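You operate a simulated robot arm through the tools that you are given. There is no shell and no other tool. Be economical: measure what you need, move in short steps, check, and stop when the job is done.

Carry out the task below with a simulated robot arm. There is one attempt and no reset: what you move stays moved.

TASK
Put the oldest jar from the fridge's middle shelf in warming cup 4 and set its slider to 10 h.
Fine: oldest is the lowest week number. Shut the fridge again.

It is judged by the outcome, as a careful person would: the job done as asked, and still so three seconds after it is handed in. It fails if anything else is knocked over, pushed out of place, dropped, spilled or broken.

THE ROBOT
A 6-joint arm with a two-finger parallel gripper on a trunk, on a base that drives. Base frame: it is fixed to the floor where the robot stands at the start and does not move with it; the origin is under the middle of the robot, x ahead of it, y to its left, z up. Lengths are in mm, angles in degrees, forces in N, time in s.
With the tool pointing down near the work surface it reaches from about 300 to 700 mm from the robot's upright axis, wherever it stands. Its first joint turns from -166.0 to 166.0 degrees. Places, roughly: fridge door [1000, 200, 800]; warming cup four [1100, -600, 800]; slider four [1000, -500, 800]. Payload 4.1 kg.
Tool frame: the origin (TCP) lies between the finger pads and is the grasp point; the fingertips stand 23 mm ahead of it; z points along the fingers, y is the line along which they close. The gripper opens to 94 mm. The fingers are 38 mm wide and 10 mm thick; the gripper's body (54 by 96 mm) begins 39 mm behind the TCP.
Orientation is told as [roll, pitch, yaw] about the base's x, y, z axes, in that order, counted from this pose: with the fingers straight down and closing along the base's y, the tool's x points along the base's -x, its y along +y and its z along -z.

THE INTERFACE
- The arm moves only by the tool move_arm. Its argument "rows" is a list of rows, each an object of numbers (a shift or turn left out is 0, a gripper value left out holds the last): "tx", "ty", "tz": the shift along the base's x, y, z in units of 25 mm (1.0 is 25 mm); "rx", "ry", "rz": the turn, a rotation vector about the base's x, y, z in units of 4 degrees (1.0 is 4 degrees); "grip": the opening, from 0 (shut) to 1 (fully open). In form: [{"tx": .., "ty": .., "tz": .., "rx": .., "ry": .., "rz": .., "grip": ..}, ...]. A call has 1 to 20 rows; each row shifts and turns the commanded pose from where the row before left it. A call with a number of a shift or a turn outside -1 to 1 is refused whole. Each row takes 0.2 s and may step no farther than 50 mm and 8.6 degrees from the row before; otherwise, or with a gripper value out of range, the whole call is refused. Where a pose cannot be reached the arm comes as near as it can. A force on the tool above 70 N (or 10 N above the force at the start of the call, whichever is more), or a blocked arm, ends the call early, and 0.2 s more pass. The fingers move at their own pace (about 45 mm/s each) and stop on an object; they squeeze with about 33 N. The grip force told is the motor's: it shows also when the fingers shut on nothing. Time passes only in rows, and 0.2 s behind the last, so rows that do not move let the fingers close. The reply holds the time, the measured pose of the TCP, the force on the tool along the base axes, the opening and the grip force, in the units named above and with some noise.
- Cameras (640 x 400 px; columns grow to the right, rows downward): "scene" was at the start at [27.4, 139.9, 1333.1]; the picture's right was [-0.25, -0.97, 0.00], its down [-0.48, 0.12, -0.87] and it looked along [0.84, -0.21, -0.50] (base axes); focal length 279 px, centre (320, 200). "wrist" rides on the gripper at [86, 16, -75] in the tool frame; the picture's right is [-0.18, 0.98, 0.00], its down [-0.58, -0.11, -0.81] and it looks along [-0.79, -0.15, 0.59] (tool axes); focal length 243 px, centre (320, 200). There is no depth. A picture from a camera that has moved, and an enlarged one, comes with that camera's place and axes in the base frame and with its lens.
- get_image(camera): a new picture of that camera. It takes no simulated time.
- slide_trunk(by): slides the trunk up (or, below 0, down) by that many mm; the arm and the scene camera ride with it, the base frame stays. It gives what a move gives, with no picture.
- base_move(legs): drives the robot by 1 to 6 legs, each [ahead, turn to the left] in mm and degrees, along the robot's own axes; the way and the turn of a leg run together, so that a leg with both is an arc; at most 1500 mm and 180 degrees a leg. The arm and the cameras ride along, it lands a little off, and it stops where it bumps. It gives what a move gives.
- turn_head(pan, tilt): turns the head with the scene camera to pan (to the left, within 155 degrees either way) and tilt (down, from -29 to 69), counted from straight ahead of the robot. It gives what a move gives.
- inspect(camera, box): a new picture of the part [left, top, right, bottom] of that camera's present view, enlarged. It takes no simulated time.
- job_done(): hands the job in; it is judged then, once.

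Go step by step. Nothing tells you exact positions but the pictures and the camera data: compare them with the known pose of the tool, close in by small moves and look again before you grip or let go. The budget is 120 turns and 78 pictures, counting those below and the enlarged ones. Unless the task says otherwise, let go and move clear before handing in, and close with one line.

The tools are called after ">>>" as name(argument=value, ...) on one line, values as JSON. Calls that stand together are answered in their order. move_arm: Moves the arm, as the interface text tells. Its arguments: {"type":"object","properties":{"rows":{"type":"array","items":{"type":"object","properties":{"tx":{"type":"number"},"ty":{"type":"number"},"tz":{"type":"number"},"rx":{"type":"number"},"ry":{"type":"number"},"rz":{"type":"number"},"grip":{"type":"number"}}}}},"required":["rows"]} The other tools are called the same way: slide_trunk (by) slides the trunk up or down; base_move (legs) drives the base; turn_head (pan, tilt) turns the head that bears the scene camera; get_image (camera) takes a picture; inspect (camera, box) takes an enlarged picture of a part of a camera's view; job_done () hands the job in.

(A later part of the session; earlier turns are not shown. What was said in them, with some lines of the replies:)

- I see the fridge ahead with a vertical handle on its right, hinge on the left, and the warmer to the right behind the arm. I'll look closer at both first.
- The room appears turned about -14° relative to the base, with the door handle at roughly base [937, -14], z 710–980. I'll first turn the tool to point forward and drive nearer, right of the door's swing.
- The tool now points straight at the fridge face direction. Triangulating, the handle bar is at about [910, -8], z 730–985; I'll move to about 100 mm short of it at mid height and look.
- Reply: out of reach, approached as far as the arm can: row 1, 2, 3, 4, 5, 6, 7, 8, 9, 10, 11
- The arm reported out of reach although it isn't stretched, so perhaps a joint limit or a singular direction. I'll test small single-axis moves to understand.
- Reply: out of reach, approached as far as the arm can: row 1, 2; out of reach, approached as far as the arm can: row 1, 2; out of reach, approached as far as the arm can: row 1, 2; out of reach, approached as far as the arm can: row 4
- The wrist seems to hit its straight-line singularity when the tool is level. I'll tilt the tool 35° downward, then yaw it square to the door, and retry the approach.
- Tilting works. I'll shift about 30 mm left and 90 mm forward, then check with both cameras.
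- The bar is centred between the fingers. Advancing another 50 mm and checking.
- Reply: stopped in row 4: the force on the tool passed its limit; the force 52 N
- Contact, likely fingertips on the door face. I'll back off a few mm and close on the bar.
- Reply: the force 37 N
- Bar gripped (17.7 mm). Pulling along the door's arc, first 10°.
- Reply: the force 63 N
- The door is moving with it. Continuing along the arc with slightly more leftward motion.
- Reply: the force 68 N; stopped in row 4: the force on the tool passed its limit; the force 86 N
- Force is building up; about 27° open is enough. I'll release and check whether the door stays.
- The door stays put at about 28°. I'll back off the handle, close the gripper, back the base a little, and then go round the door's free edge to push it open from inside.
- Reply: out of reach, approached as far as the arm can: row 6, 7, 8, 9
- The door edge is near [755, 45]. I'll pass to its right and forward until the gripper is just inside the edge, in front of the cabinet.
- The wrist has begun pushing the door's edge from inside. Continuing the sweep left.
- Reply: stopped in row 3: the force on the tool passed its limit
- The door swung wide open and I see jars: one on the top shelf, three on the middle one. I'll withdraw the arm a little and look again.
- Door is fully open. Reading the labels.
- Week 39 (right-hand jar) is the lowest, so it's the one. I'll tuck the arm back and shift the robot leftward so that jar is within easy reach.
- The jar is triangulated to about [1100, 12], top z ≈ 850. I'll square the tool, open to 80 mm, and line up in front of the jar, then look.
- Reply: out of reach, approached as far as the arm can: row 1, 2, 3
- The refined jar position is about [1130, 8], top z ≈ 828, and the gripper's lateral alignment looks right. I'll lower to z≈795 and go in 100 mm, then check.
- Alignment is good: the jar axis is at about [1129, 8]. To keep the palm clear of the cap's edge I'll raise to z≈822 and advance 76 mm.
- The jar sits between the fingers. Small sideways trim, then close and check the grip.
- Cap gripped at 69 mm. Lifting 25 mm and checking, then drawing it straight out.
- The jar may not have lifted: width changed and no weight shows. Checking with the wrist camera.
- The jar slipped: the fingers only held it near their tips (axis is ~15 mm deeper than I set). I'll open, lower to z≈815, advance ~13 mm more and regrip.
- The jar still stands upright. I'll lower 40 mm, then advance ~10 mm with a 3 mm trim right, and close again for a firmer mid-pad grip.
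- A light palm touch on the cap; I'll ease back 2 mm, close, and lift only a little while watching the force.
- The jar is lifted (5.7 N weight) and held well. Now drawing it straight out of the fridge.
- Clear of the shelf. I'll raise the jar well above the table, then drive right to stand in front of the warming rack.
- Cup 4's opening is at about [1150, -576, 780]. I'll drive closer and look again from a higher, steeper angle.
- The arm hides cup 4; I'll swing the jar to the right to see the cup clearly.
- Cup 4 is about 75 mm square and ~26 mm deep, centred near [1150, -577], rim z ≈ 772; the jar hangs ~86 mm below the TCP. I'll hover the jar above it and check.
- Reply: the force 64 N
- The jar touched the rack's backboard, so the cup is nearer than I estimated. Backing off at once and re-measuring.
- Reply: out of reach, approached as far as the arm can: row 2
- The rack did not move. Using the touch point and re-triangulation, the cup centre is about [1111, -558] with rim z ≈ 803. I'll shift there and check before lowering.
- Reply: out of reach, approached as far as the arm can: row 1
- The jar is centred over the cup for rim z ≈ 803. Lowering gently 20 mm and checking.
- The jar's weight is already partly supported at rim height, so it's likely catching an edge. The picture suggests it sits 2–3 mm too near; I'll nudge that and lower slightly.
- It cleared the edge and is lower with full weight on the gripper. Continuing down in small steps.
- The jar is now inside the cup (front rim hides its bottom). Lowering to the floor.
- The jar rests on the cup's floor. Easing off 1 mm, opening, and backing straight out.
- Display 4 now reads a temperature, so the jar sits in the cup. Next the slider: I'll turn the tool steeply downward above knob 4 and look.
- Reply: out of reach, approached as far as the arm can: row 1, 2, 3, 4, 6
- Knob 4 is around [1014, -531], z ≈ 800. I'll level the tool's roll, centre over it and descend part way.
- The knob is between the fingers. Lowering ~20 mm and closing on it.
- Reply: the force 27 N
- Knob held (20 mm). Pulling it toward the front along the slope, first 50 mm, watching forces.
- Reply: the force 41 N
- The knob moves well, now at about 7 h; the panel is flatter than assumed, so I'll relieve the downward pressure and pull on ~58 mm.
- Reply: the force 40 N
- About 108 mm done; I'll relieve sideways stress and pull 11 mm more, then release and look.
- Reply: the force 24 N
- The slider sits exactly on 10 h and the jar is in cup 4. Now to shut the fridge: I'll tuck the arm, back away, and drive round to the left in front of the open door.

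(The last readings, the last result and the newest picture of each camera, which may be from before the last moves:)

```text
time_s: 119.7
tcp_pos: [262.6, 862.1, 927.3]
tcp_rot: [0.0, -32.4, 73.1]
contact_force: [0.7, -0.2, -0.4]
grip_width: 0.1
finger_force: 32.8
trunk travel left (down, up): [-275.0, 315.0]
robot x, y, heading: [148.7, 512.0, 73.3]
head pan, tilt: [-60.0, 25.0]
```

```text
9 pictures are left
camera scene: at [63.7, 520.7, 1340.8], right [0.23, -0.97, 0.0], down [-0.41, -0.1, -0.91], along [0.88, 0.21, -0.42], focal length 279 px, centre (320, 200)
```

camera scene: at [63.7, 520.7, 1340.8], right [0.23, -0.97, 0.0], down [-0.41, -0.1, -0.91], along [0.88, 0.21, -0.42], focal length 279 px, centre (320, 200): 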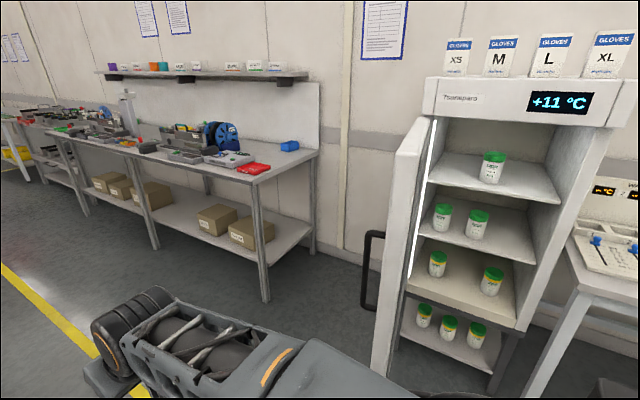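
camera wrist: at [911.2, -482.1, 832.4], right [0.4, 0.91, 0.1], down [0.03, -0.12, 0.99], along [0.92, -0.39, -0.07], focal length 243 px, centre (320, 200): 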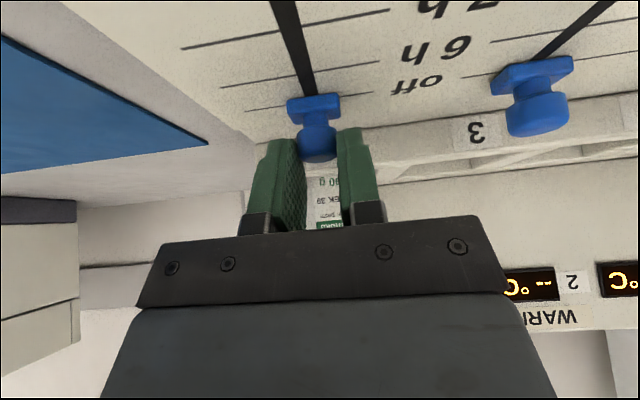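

The door stands about 90° open with its edge near room coordinates F≈510. I'll go a bit further left, face forward, and reach along the door's outer side.

>>> base_move(legs=[[170, 0], [0, -87.7]])

>>> turn_head(pan=-12, tilt=35)

>>> get_image(camera="scene")

```text
time_s: 124.9
tcp_pos: [554.8, 581.0, 928.3]
tcp_rot: [0.0, -32.4, -14.6]
contact_force: [-0.1, -0.1, -0.1]
grip_width: 0.1
finger_force: 32.8
trunk travel left (down, up): [-275.0, 315.0]
robot x, y, heading: [201.6, 677.1, -14.6]
head pan, tilt: [-60.0, 25.0]
```

```text
time_s: 126.0
tcp_pos: [555.8, 581.3, 928.2]
tcp_rot: [0.0, -32.4, -14.6]
contact_force: [-0.2, -0.2, 1.0]
grip_width: 0.1
finger_force: 33.0
trunk travel left (down, up): [-275.0, 315.0]
robot x, y, heading: [203.1, 677.6, -14.7]
head pan, tilt: [-12.0, 35.0]
```

```text
8 pictures are left
camera scene: at [263.5, 812.1, 1325.1], right [-0.45, -0.89, 0.0], down [-0.51, 0.26, -0.82], along [0.73, -0.37, -0.57], focal length 279 px, centre (320, 200)
```

scene: 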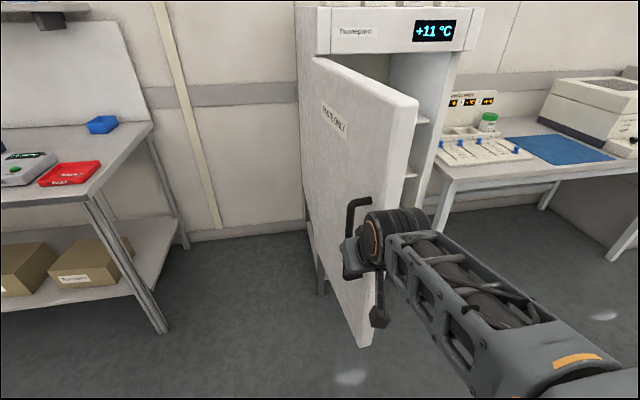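

I see the door's outer face well from here. I'll raise above the handle's height, reach forward along the outer side, ready to push right.

>>> move_arm(rows=[{"tz": 1, "tx": 0.1, "ty": 0.4}, {"tz": 1, "tx": 0.1, "ty": 0.4}, {"tz": 1, "tx": 0.1, "ty": 0.4}, {"tz": 1, "tx": 0.1, "ty": 0.4}, {"tz": 0.9}, {"tx": 0.943, "ty": -0.236}, {"tx": 0.943, "ty": -0.236}, {"tx": 0.943, "ty": -0.236}, {"tx": 0.943, "ty": -0.236}, {"tx": 0.943, "ty": -0.236}, {"tx": 0.943, "ty": -0.236}, {"tx": 0.943, "ty": -0.236}, {"tx": 0.943, "ty": -0.236}, {"tx": 0.943, "ty": -0.236}, {"tx": 0.943, "ty": -0.236}, {}])

>>> move_arm(rows=[{"tx": -0.24, "ty": -0.97}, {"tx": -0.24, "ty": -0.97}, {"tx": -0.24, "ty": -0.97}, {"tx": -0.24, "ty": -0.97}, {}])

>>> get_image(camera="scene")

```text
time_s: 129.4
tcp_pos: [801.2, 561.9, 1049.0]
tcp_rot: [0.1, -32.4, -14.5]
contact_force: [-0.2, 0.6, 0.0]
grip_width: 0.0
finger_force: 32.9
trunk travel left (down, up): [-275.0, 315.0]
robot x, y, heading: [201.0, 679.6, -14.5]
head pan, tilt: [-12.0, 35.0]
```

```text
time_s: 130.6
tcp_pos: [776.9, 466.3, 1051.6]
tcp_rot: [0.0, -32.4, -14.6]
contact_force: [0.5, 0.3, -0.5]
grip_width: 0.0
finger_force: 33.1
trunk travel left (down, up): [-275.0, 315.0]
robot x, y, heading: [198.9, 679.7, -14.6]
head pan, tilt: [-12.0, 35.0]
```

```text
7 pictures are left
camera scene: at [263.6, 811.9, 1325.1], right [-0.45, -0.89, 0.0], down [-0.51, 0.26, -0.82], along [0.73, -0.37, -0.57], focal length 279 px, centre (320, 200)
```

scene: 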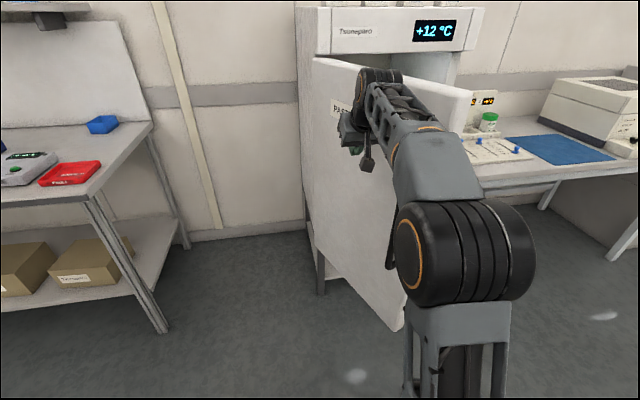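

It works: the door is swinging shut, about 65° now. Continuing right and slightly forward.

>>> move_arm(rows=[{"tx": -0.1, "ty": -0.97}, {"tx": -0.1, "ty": -0.97}, {"tx": -0.1, "ty": -0.97}, {"tx": -0.1, "ty": -0.97}, {"tx": -0.1, "ty": -0.97}, {"tx": -0.05, "ty": -0.97}, {"tx": -0.05, "ty": -0.97}, {}])

>>> get_image(camera="scene")

```text
time_s: 132.4
tcp_pos: [763.1, 294.9, 1047.7]
tcp_rot: [0.0, -32.4, -14.6]
contact_force: [0.1, 0.1, 0.6]
grip_width: 0.2
finger_force: 33.3
trunk travel left (down, up): [-275.0, 315.0]
robot x, y, heading: [201.7, 677.8, -14.5]
head pan, tilt: [-12.0, 35.0]
```

```text
6 pictures are left
camera scene: at [263.7, 811.8, 1325.1], right [-0.45, -0.89, 0.0], down [-0.51, 0.26, -0.82], along [0.73, -0.37, -0.57], focal length 279 px, centre (320, 200)
```

scene: 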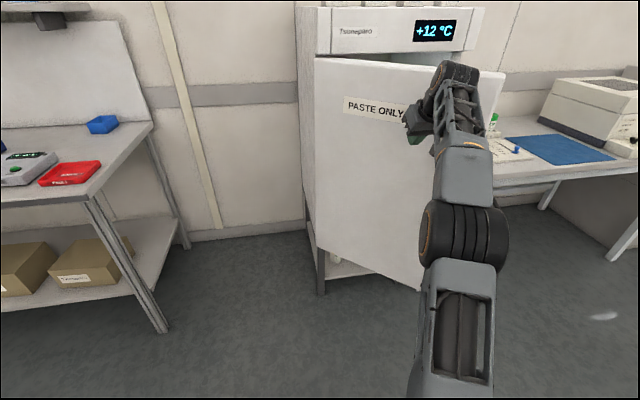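

Door is about 38° open. I'll retract, shift the robot right, and then push the face straight forward near its free side.

>>> move_arm(rows=[{"tx": -0.93, "ty": 0.23}, {"tx": -0.93, "ty": 0.23}, {"tx": -0.93, "ty": 0.23}, {"tx": -0.93, "ty": 0.23}, {"tx": -0.93, "ty": 0.23}, {"tx": -0.93, "ty": 0.23}, {"tx": -0.93, "ty": 0.23}, {"tx": -0.93, "ty": 0.23}, {}])

>>> base_move(legs=[[0, -90], [200, 0], [0, 90], [300, 0]])

>>> get_image(camera="scene")

```text
time_s: 134.4
tcp_pos: [577.2, 342.9, 1050.0]
tcp_rot: [0.0, -32.4, -14.7]
contact_force: [0.5, 0.0, 0.6]
grip_width: 0.0
finger_force: 32.3
trunk travel left (down, up): [-275.0, 315.0]
robot x, y, heading: [197.8, 680.5, -14.5]
head pan, tilt: [-12.0, 35.0]
```

```text
time_s: 144.7
tcp_pos: [679.1, 99.9, 1050.5]
tcp_rot: [-1.4, -31.9, -15.8]
contact_force: [-25.0, -17.8, -0.3]
grip_width: 0.0
finger_force: 33.2
trunk travel left (down, up): [-275.0, 315.0]
robot x, y, heading: [315.0, 450.1, -15.6]
head pan, tilt: [-12.0, 35.0]
stopped in leg 4: the force on the tool passed its limit (the readings are from after the stop); the commanded pose is now the measured one
```

```text
5 pictures are left
camera scene: at [377.1, 579.9, 1325.4], right [-0.46, -0.89, 0.0], down [-0.51, 0.27, -0.82], along [0.73, -0.38, -0.57], focal length 279 px, centre (320, 200)
```

scene: 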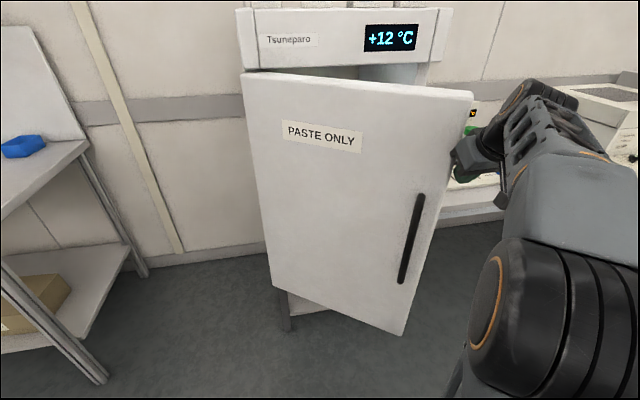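

The gripper met the door's edge; it is slightly too far right. Backing off, shifting 110 mm left onto the face, then pushing forward.

>>> move_arm(rows=[{"tx": -0.97, "ty": 0.24}, {"tx": -0.97, "ty": 0.24}, {"tx": -0.97, "ty": 0.24}, {"tx": 0.24, "ty": 0.97}, {"tx": 0.24, "ty": 0.97}, {"tx": 0.24, "ty": 0.97}, {"tx": 0.24, "ty": 0.97}, {"tx": 0.12, "ty": 0.5}, {}])

>>> base_move(legs=[[180, 0]])

>>> move_arm(rows=[{"tx": 0.97, "ty": -0.24}, {"tx": 0.97, "ty": -0.24}, {"tx": 0.97, "ty": -0.24}, {"tx": 0.97, "ty": -0.24}, {}])

>>> get_image(camera="scene")

```text
time_s: 146.7
tcp_pos: [638.5, 232.4, 1049.4]
tcp_rot: [-1.4, -31.8, -15.4]
contact_force: [0.3, -1.4, -1.0]
grip_width: 0.0
finger_force: 32.7
trunk travel left (down, up): [-275.0, 315.0]
robot x, y, heading: [315.8, 449.8, -15.1]
head pan, tilt: [-12.0, 35.0]
```

```text
time_s: 148.2
tcp_pos: [813.3, 184.2, 1051.1]
tcp_rot: [-1.4, -31.8, -15.4]
contact_force: [-0.6, 0.0, 0.5]
grip_width: 0.0
finger_force: 32.9
trunk travel left (down, up): [-275.0, 315.0]
robot x, y, heading: [491.5, 404.2, -15.2]
head pan, tilt: [-12.0, 35.0]
```

```text
time_s: 149.4
tcp_pos: [911.1, 161.8, 1050.4]
tcp_rot: [-1.4, -31.9, -15.5]
contact_force: [-0.3, 0.3, -0.8]
grip_width: 0.0
finger_force: 32.7
trunk travel left (down, up): [-275.0, 315.0]
robot x, y, heading: [494.4, 403.6, -15.2]
head pan, tilt: [-12.0, 35.0]
```

```text
4 pictures are left
camera scene: at [555.8, 534.9, 1325.1], right [-0.46, -0.89, 0.0], down [-0.51, 0.26, -0.82], along [0.73, -0.37, -0.57], focal length 279 px, centre (320, 200)
```

scene: 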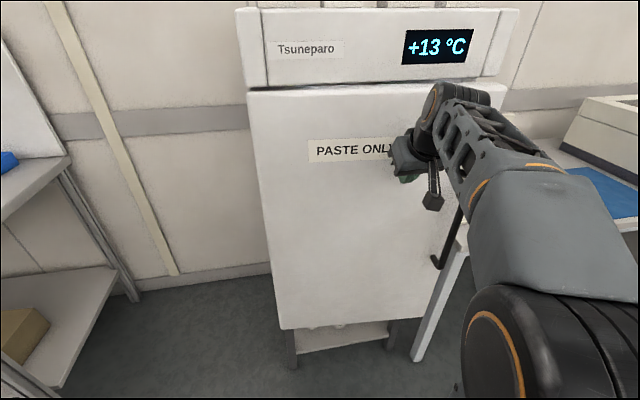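

Nearly shut. Pushing further forward until firm contact.

>>> move_arm(rows=[{"tx": 0.6, "ty": -0.15}, {"tx": 0.6, "ty": -0.15}, {"tx": 0.6, "ty": -0.15}, {"tx": 0.6, "ty": -0.15}, {"tx": 0.6, "ty": -0.15}, {"tx": 0.6, "ty": -0.15}, {}])

```text
time_s: 150.4
tcp_pos: [959.6, 147.5, 1052.5]
tcp_rot: [-1.4, -30.5, -15.5]
contact_force: [-38.4, 16.4, 9.4]
grip_width: 0.0
finger_force: 33.0
trunk travel left (down, up): [-275.0, 315.0]
robot x, y, heading: [491.0, 401.5, -15.7]
head pan, tilt: [-12.0, 35.0]
stopped in row 5: the force on the tool passed its limit (the readings are from after the stop); the commanded pose is now the measured one
```

Firm contact. Backing the arm off and checking that the door is flush.

>>> move_arm(rows=[{"tx": -0.97, "ty": 0.24}, {"tx": -0.97, "ty": 0.24}, {"tx": -0.97, "ty": 0.24}, {"tx": -0.97, "ty": 0.24}, {"tx": -0.97, "ty": 0.24}, {"tx": -0.97, "ty": 0.24}, {}])

>>> base_move(legs=[[-350, 0]])

>>> turn_head(pan=-20, tilt=25)

>>> get_image(camera="scene")

```text
time_s: 152.1
tcp_pos: [820.7, 183.0, 1046.6]
tcp_rot: [-1.3, -30.3, -15.4]
contact_force: [-0.6, 1.6, -0.3]
grip_width: 0.2
finger_force: 33.3
trunk travel left (down, up): [-275.0, 315.0]
robot x, y, heading: [490.5, 401.1, -15.3]
head pan, tilt: [-12.0, 35.0]
```

```text
time_s: 154.3
tcp_pos: [480.0, 277.0, 1046.4]
tcp_rot: [-1.3, -30.4, -15.4]
contact_force: [1.0, -0.1, 0.9]
grip_width: 0.0
finger_force: 33.0
trunk travel left (down, up): [-275.0, 315.0]
robot x, y, heading: [149.8, 497.7, -15.0]
head pan, tilt: [-12.0, 35.0]
```

```text
time_s: 155.1
tcp_pos: [480.2, 278.0, 1046.4]
tcp_rot: [-1.4, -30.4, -15.4]
contact_force: [-0.1, 0.5, -0.1]
grip_width: 0.0
finger_force: 33.2
trunk travel left (down, up): [-275.0, 315.0]
robot x, y, heading: [150.0, 498.7, -15.2]
head pan, tilt: [-20.0, 25.0]
```

```text
3 pictures are left
camera scene: at [210.3, 616.0, 1340.8], right [-0.58, -0.82, 0.0], down [-0.35, 0.24, -0.91], along [0.74, -0.52, -0.42], focal length 279 px, centre (320, 200)
```

scene: 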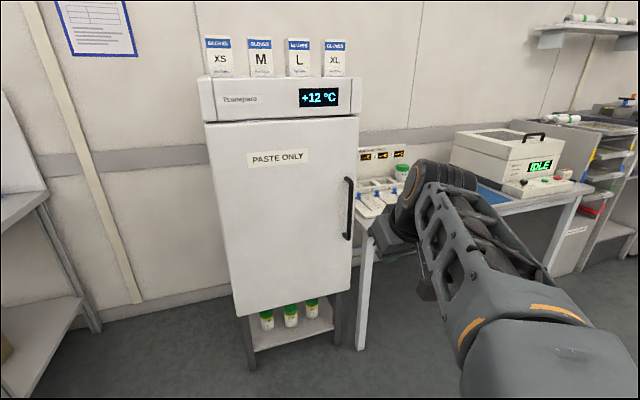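

>>> inspect(camera="scene", box=[190, 65, 420, 330])

>>> inspect(camera="scene", box=[320, 90, 420, 220])

```text
1.51 times, centred on (305, 198) of scene
camera zoom: at [210.3, 616.0, 1340.8], right [-0.58, -0.82, 0.0], down [-0.35, 0.24, -0.91], along [0.74, -0.52, -0.42], focal length 421 px, centre (343, 204)
```

zoom: 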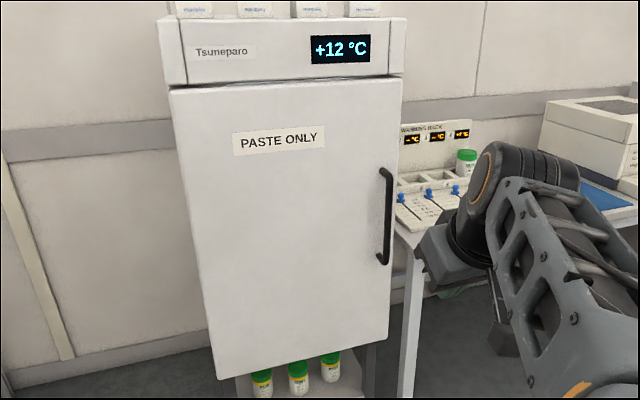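

```text
3.08 times, centred on (370, 155) of scene
camera zoom: at [210.3, 616.0, 1340.8], right [-0.58, -0.82, 0.0], down [-0.35, 0.24, -0.91], along [0.74, -0.52, -0.42], focal length 858 px, centre (166, 338)
```

zoom: 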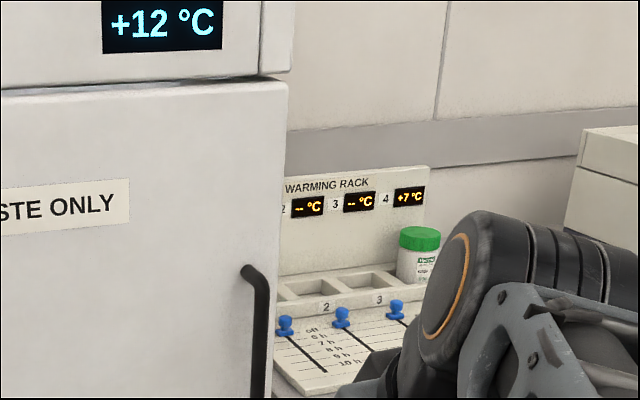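

The door looks flush and the reading is falling. To be sure, I'll give it one more gentle push nearer the free edge and compare the contact depth.

>>> base_move(legs=[[340, 0]])

>>> move_arm(rows=[{"tx": -0.24, "ty": -0.97}, {"tx": -0.24, "ty": -0.97}, {"tx": -0.24, "ty": -0.97}, {"tx": -0.24, "ty": -0.97}, {"tx": 0.97, "ty": -0.26}, {"tx": 0.97, "ty": -0.26}, {"tx": 0.97, "ty": -0.26}, {"tx": 0.97, "ty": -0.26}, {"tx": 0.5, "ty": -0.13}, {"tx": 0.3, "ty": -0.08}, {"tx": 0.3, "ty": -0.08}, {"tx": 0.3, "ty": -0.08}, {"tx": 0.3, "ty": -0.08}, {"tx": 0.3, "ty": -0.08}, {"tx": 0.3, "ty": -0.08}])

```text
time_s: 157.3
tcp_pos: [812.9, 191.6, 1048.4]
tcp_rot: [-1.2, -30.4, -14.9]
contact_force: [-0.6, -0.8, 0.8]
grip_width: 0.2
finger_force: 33.0
trunk travel left (down, up): [-275.0, 315.0]
robot x, y, heading: [483.0, 407.8, -15.0]
head pan, tilt: [-20.0, 25.0]
```

```text
time_s: 160.5
tcp_pos: [931.6, 55.9, 1046.9]
tcp_rot: [-1.2, -29.3, -14.9]
contact_force: [-30.9, 20.2, 7.6]
grip_width: 0.0
finger_force: 32.7
trunk travel left (down, up): [-275.0, 315.0]
robot x, y, heading: [475.8, 409.0, -14.9]
head pan, tilt: [-20.0, 25.0]
stopped in row 15: the force on the tool passed its limit (the readings are from after the stop); the commanded pose is now the measured one
```

The contact depth is consistent and firmly resisted, so the door is shut. Backing clear and taking a last look.

>>> move_arm(rows=[{"tx": -0.97, "ty": 0.26}, {"tx": -0.97, "ty": 0.26}, {"tx": -0.97, "ty": 0.26}, {"tx": -0.97, "ty": 0.26}, {"tx": -0.97, "ty": 0.26}, {}])

>>> base_move(legs=[[-350, 0]])

>>> inspect(camera="scene", box=[190, 65, 420, 330])

```text
time_s: 161.9
tcp_pos: [815.1, 85.3, 1045.3]
tcp_rot: [-1.1, -29.3, -14.9]
contact_force: [-0.5, 0.3, -0.1]
grip_width: 0.1
finger_force: 33.2
trunk travel left (down, up): [-275.0, 315.0]
robot x, y, heading: [476.7, 410.4, -15.1]
head pan, tilt: [-20.0, 25.0]
```

```text
time_s: 164.2
tcp_pos: [478.4, 175.5, 1045.3]
tcp_rot: [-1.1, -29.4, -15.0]
contact_force: [0.3, -0.3, 0.7]
grip_width: 0.2
finger_force: 32.9
trunk travel left (down, up): [-275.0, 315.0]
robot x, y, heading: [140.6, 499.1, -14.9]
head pan, tilt: [-20.0, 25.0]
```

```text
1.51 times, centred on (305, 198) of scene
camera zoom: at [202.1, 617.7, 1340.9], right [-0.57, -0.82, 0.0], down [-0.35, 0.24, -0.91], along [0.74, -0.52, -0.42], focal length 421 px, centre (343, 204)
```

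zoom: 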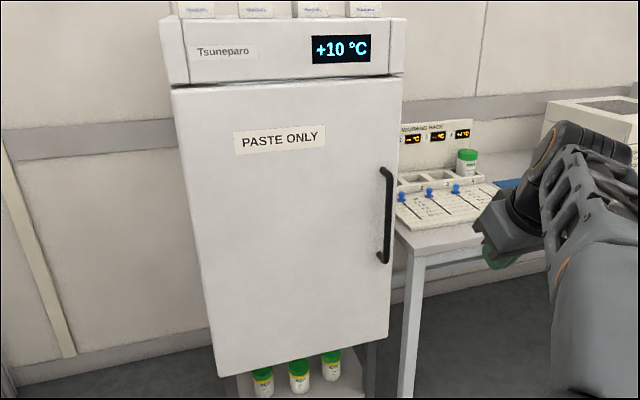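

The fridge is shut and cooling (now +10 °C), the jar stands in cup 4, and the arm is clear. Handing in.

>>> job_done()

```text
The job is handed in.
```

The week 39 jar, the oldest on the fridge's middle shelf, is in warming cup 4. Slider 4 is set to 10 h, and the fridge is shut and cooling again. While lining up, the jar briefly pressed against the warming rack's backboard; the rack did not appear to move, and nothing was knocked over or spilled that I could see.
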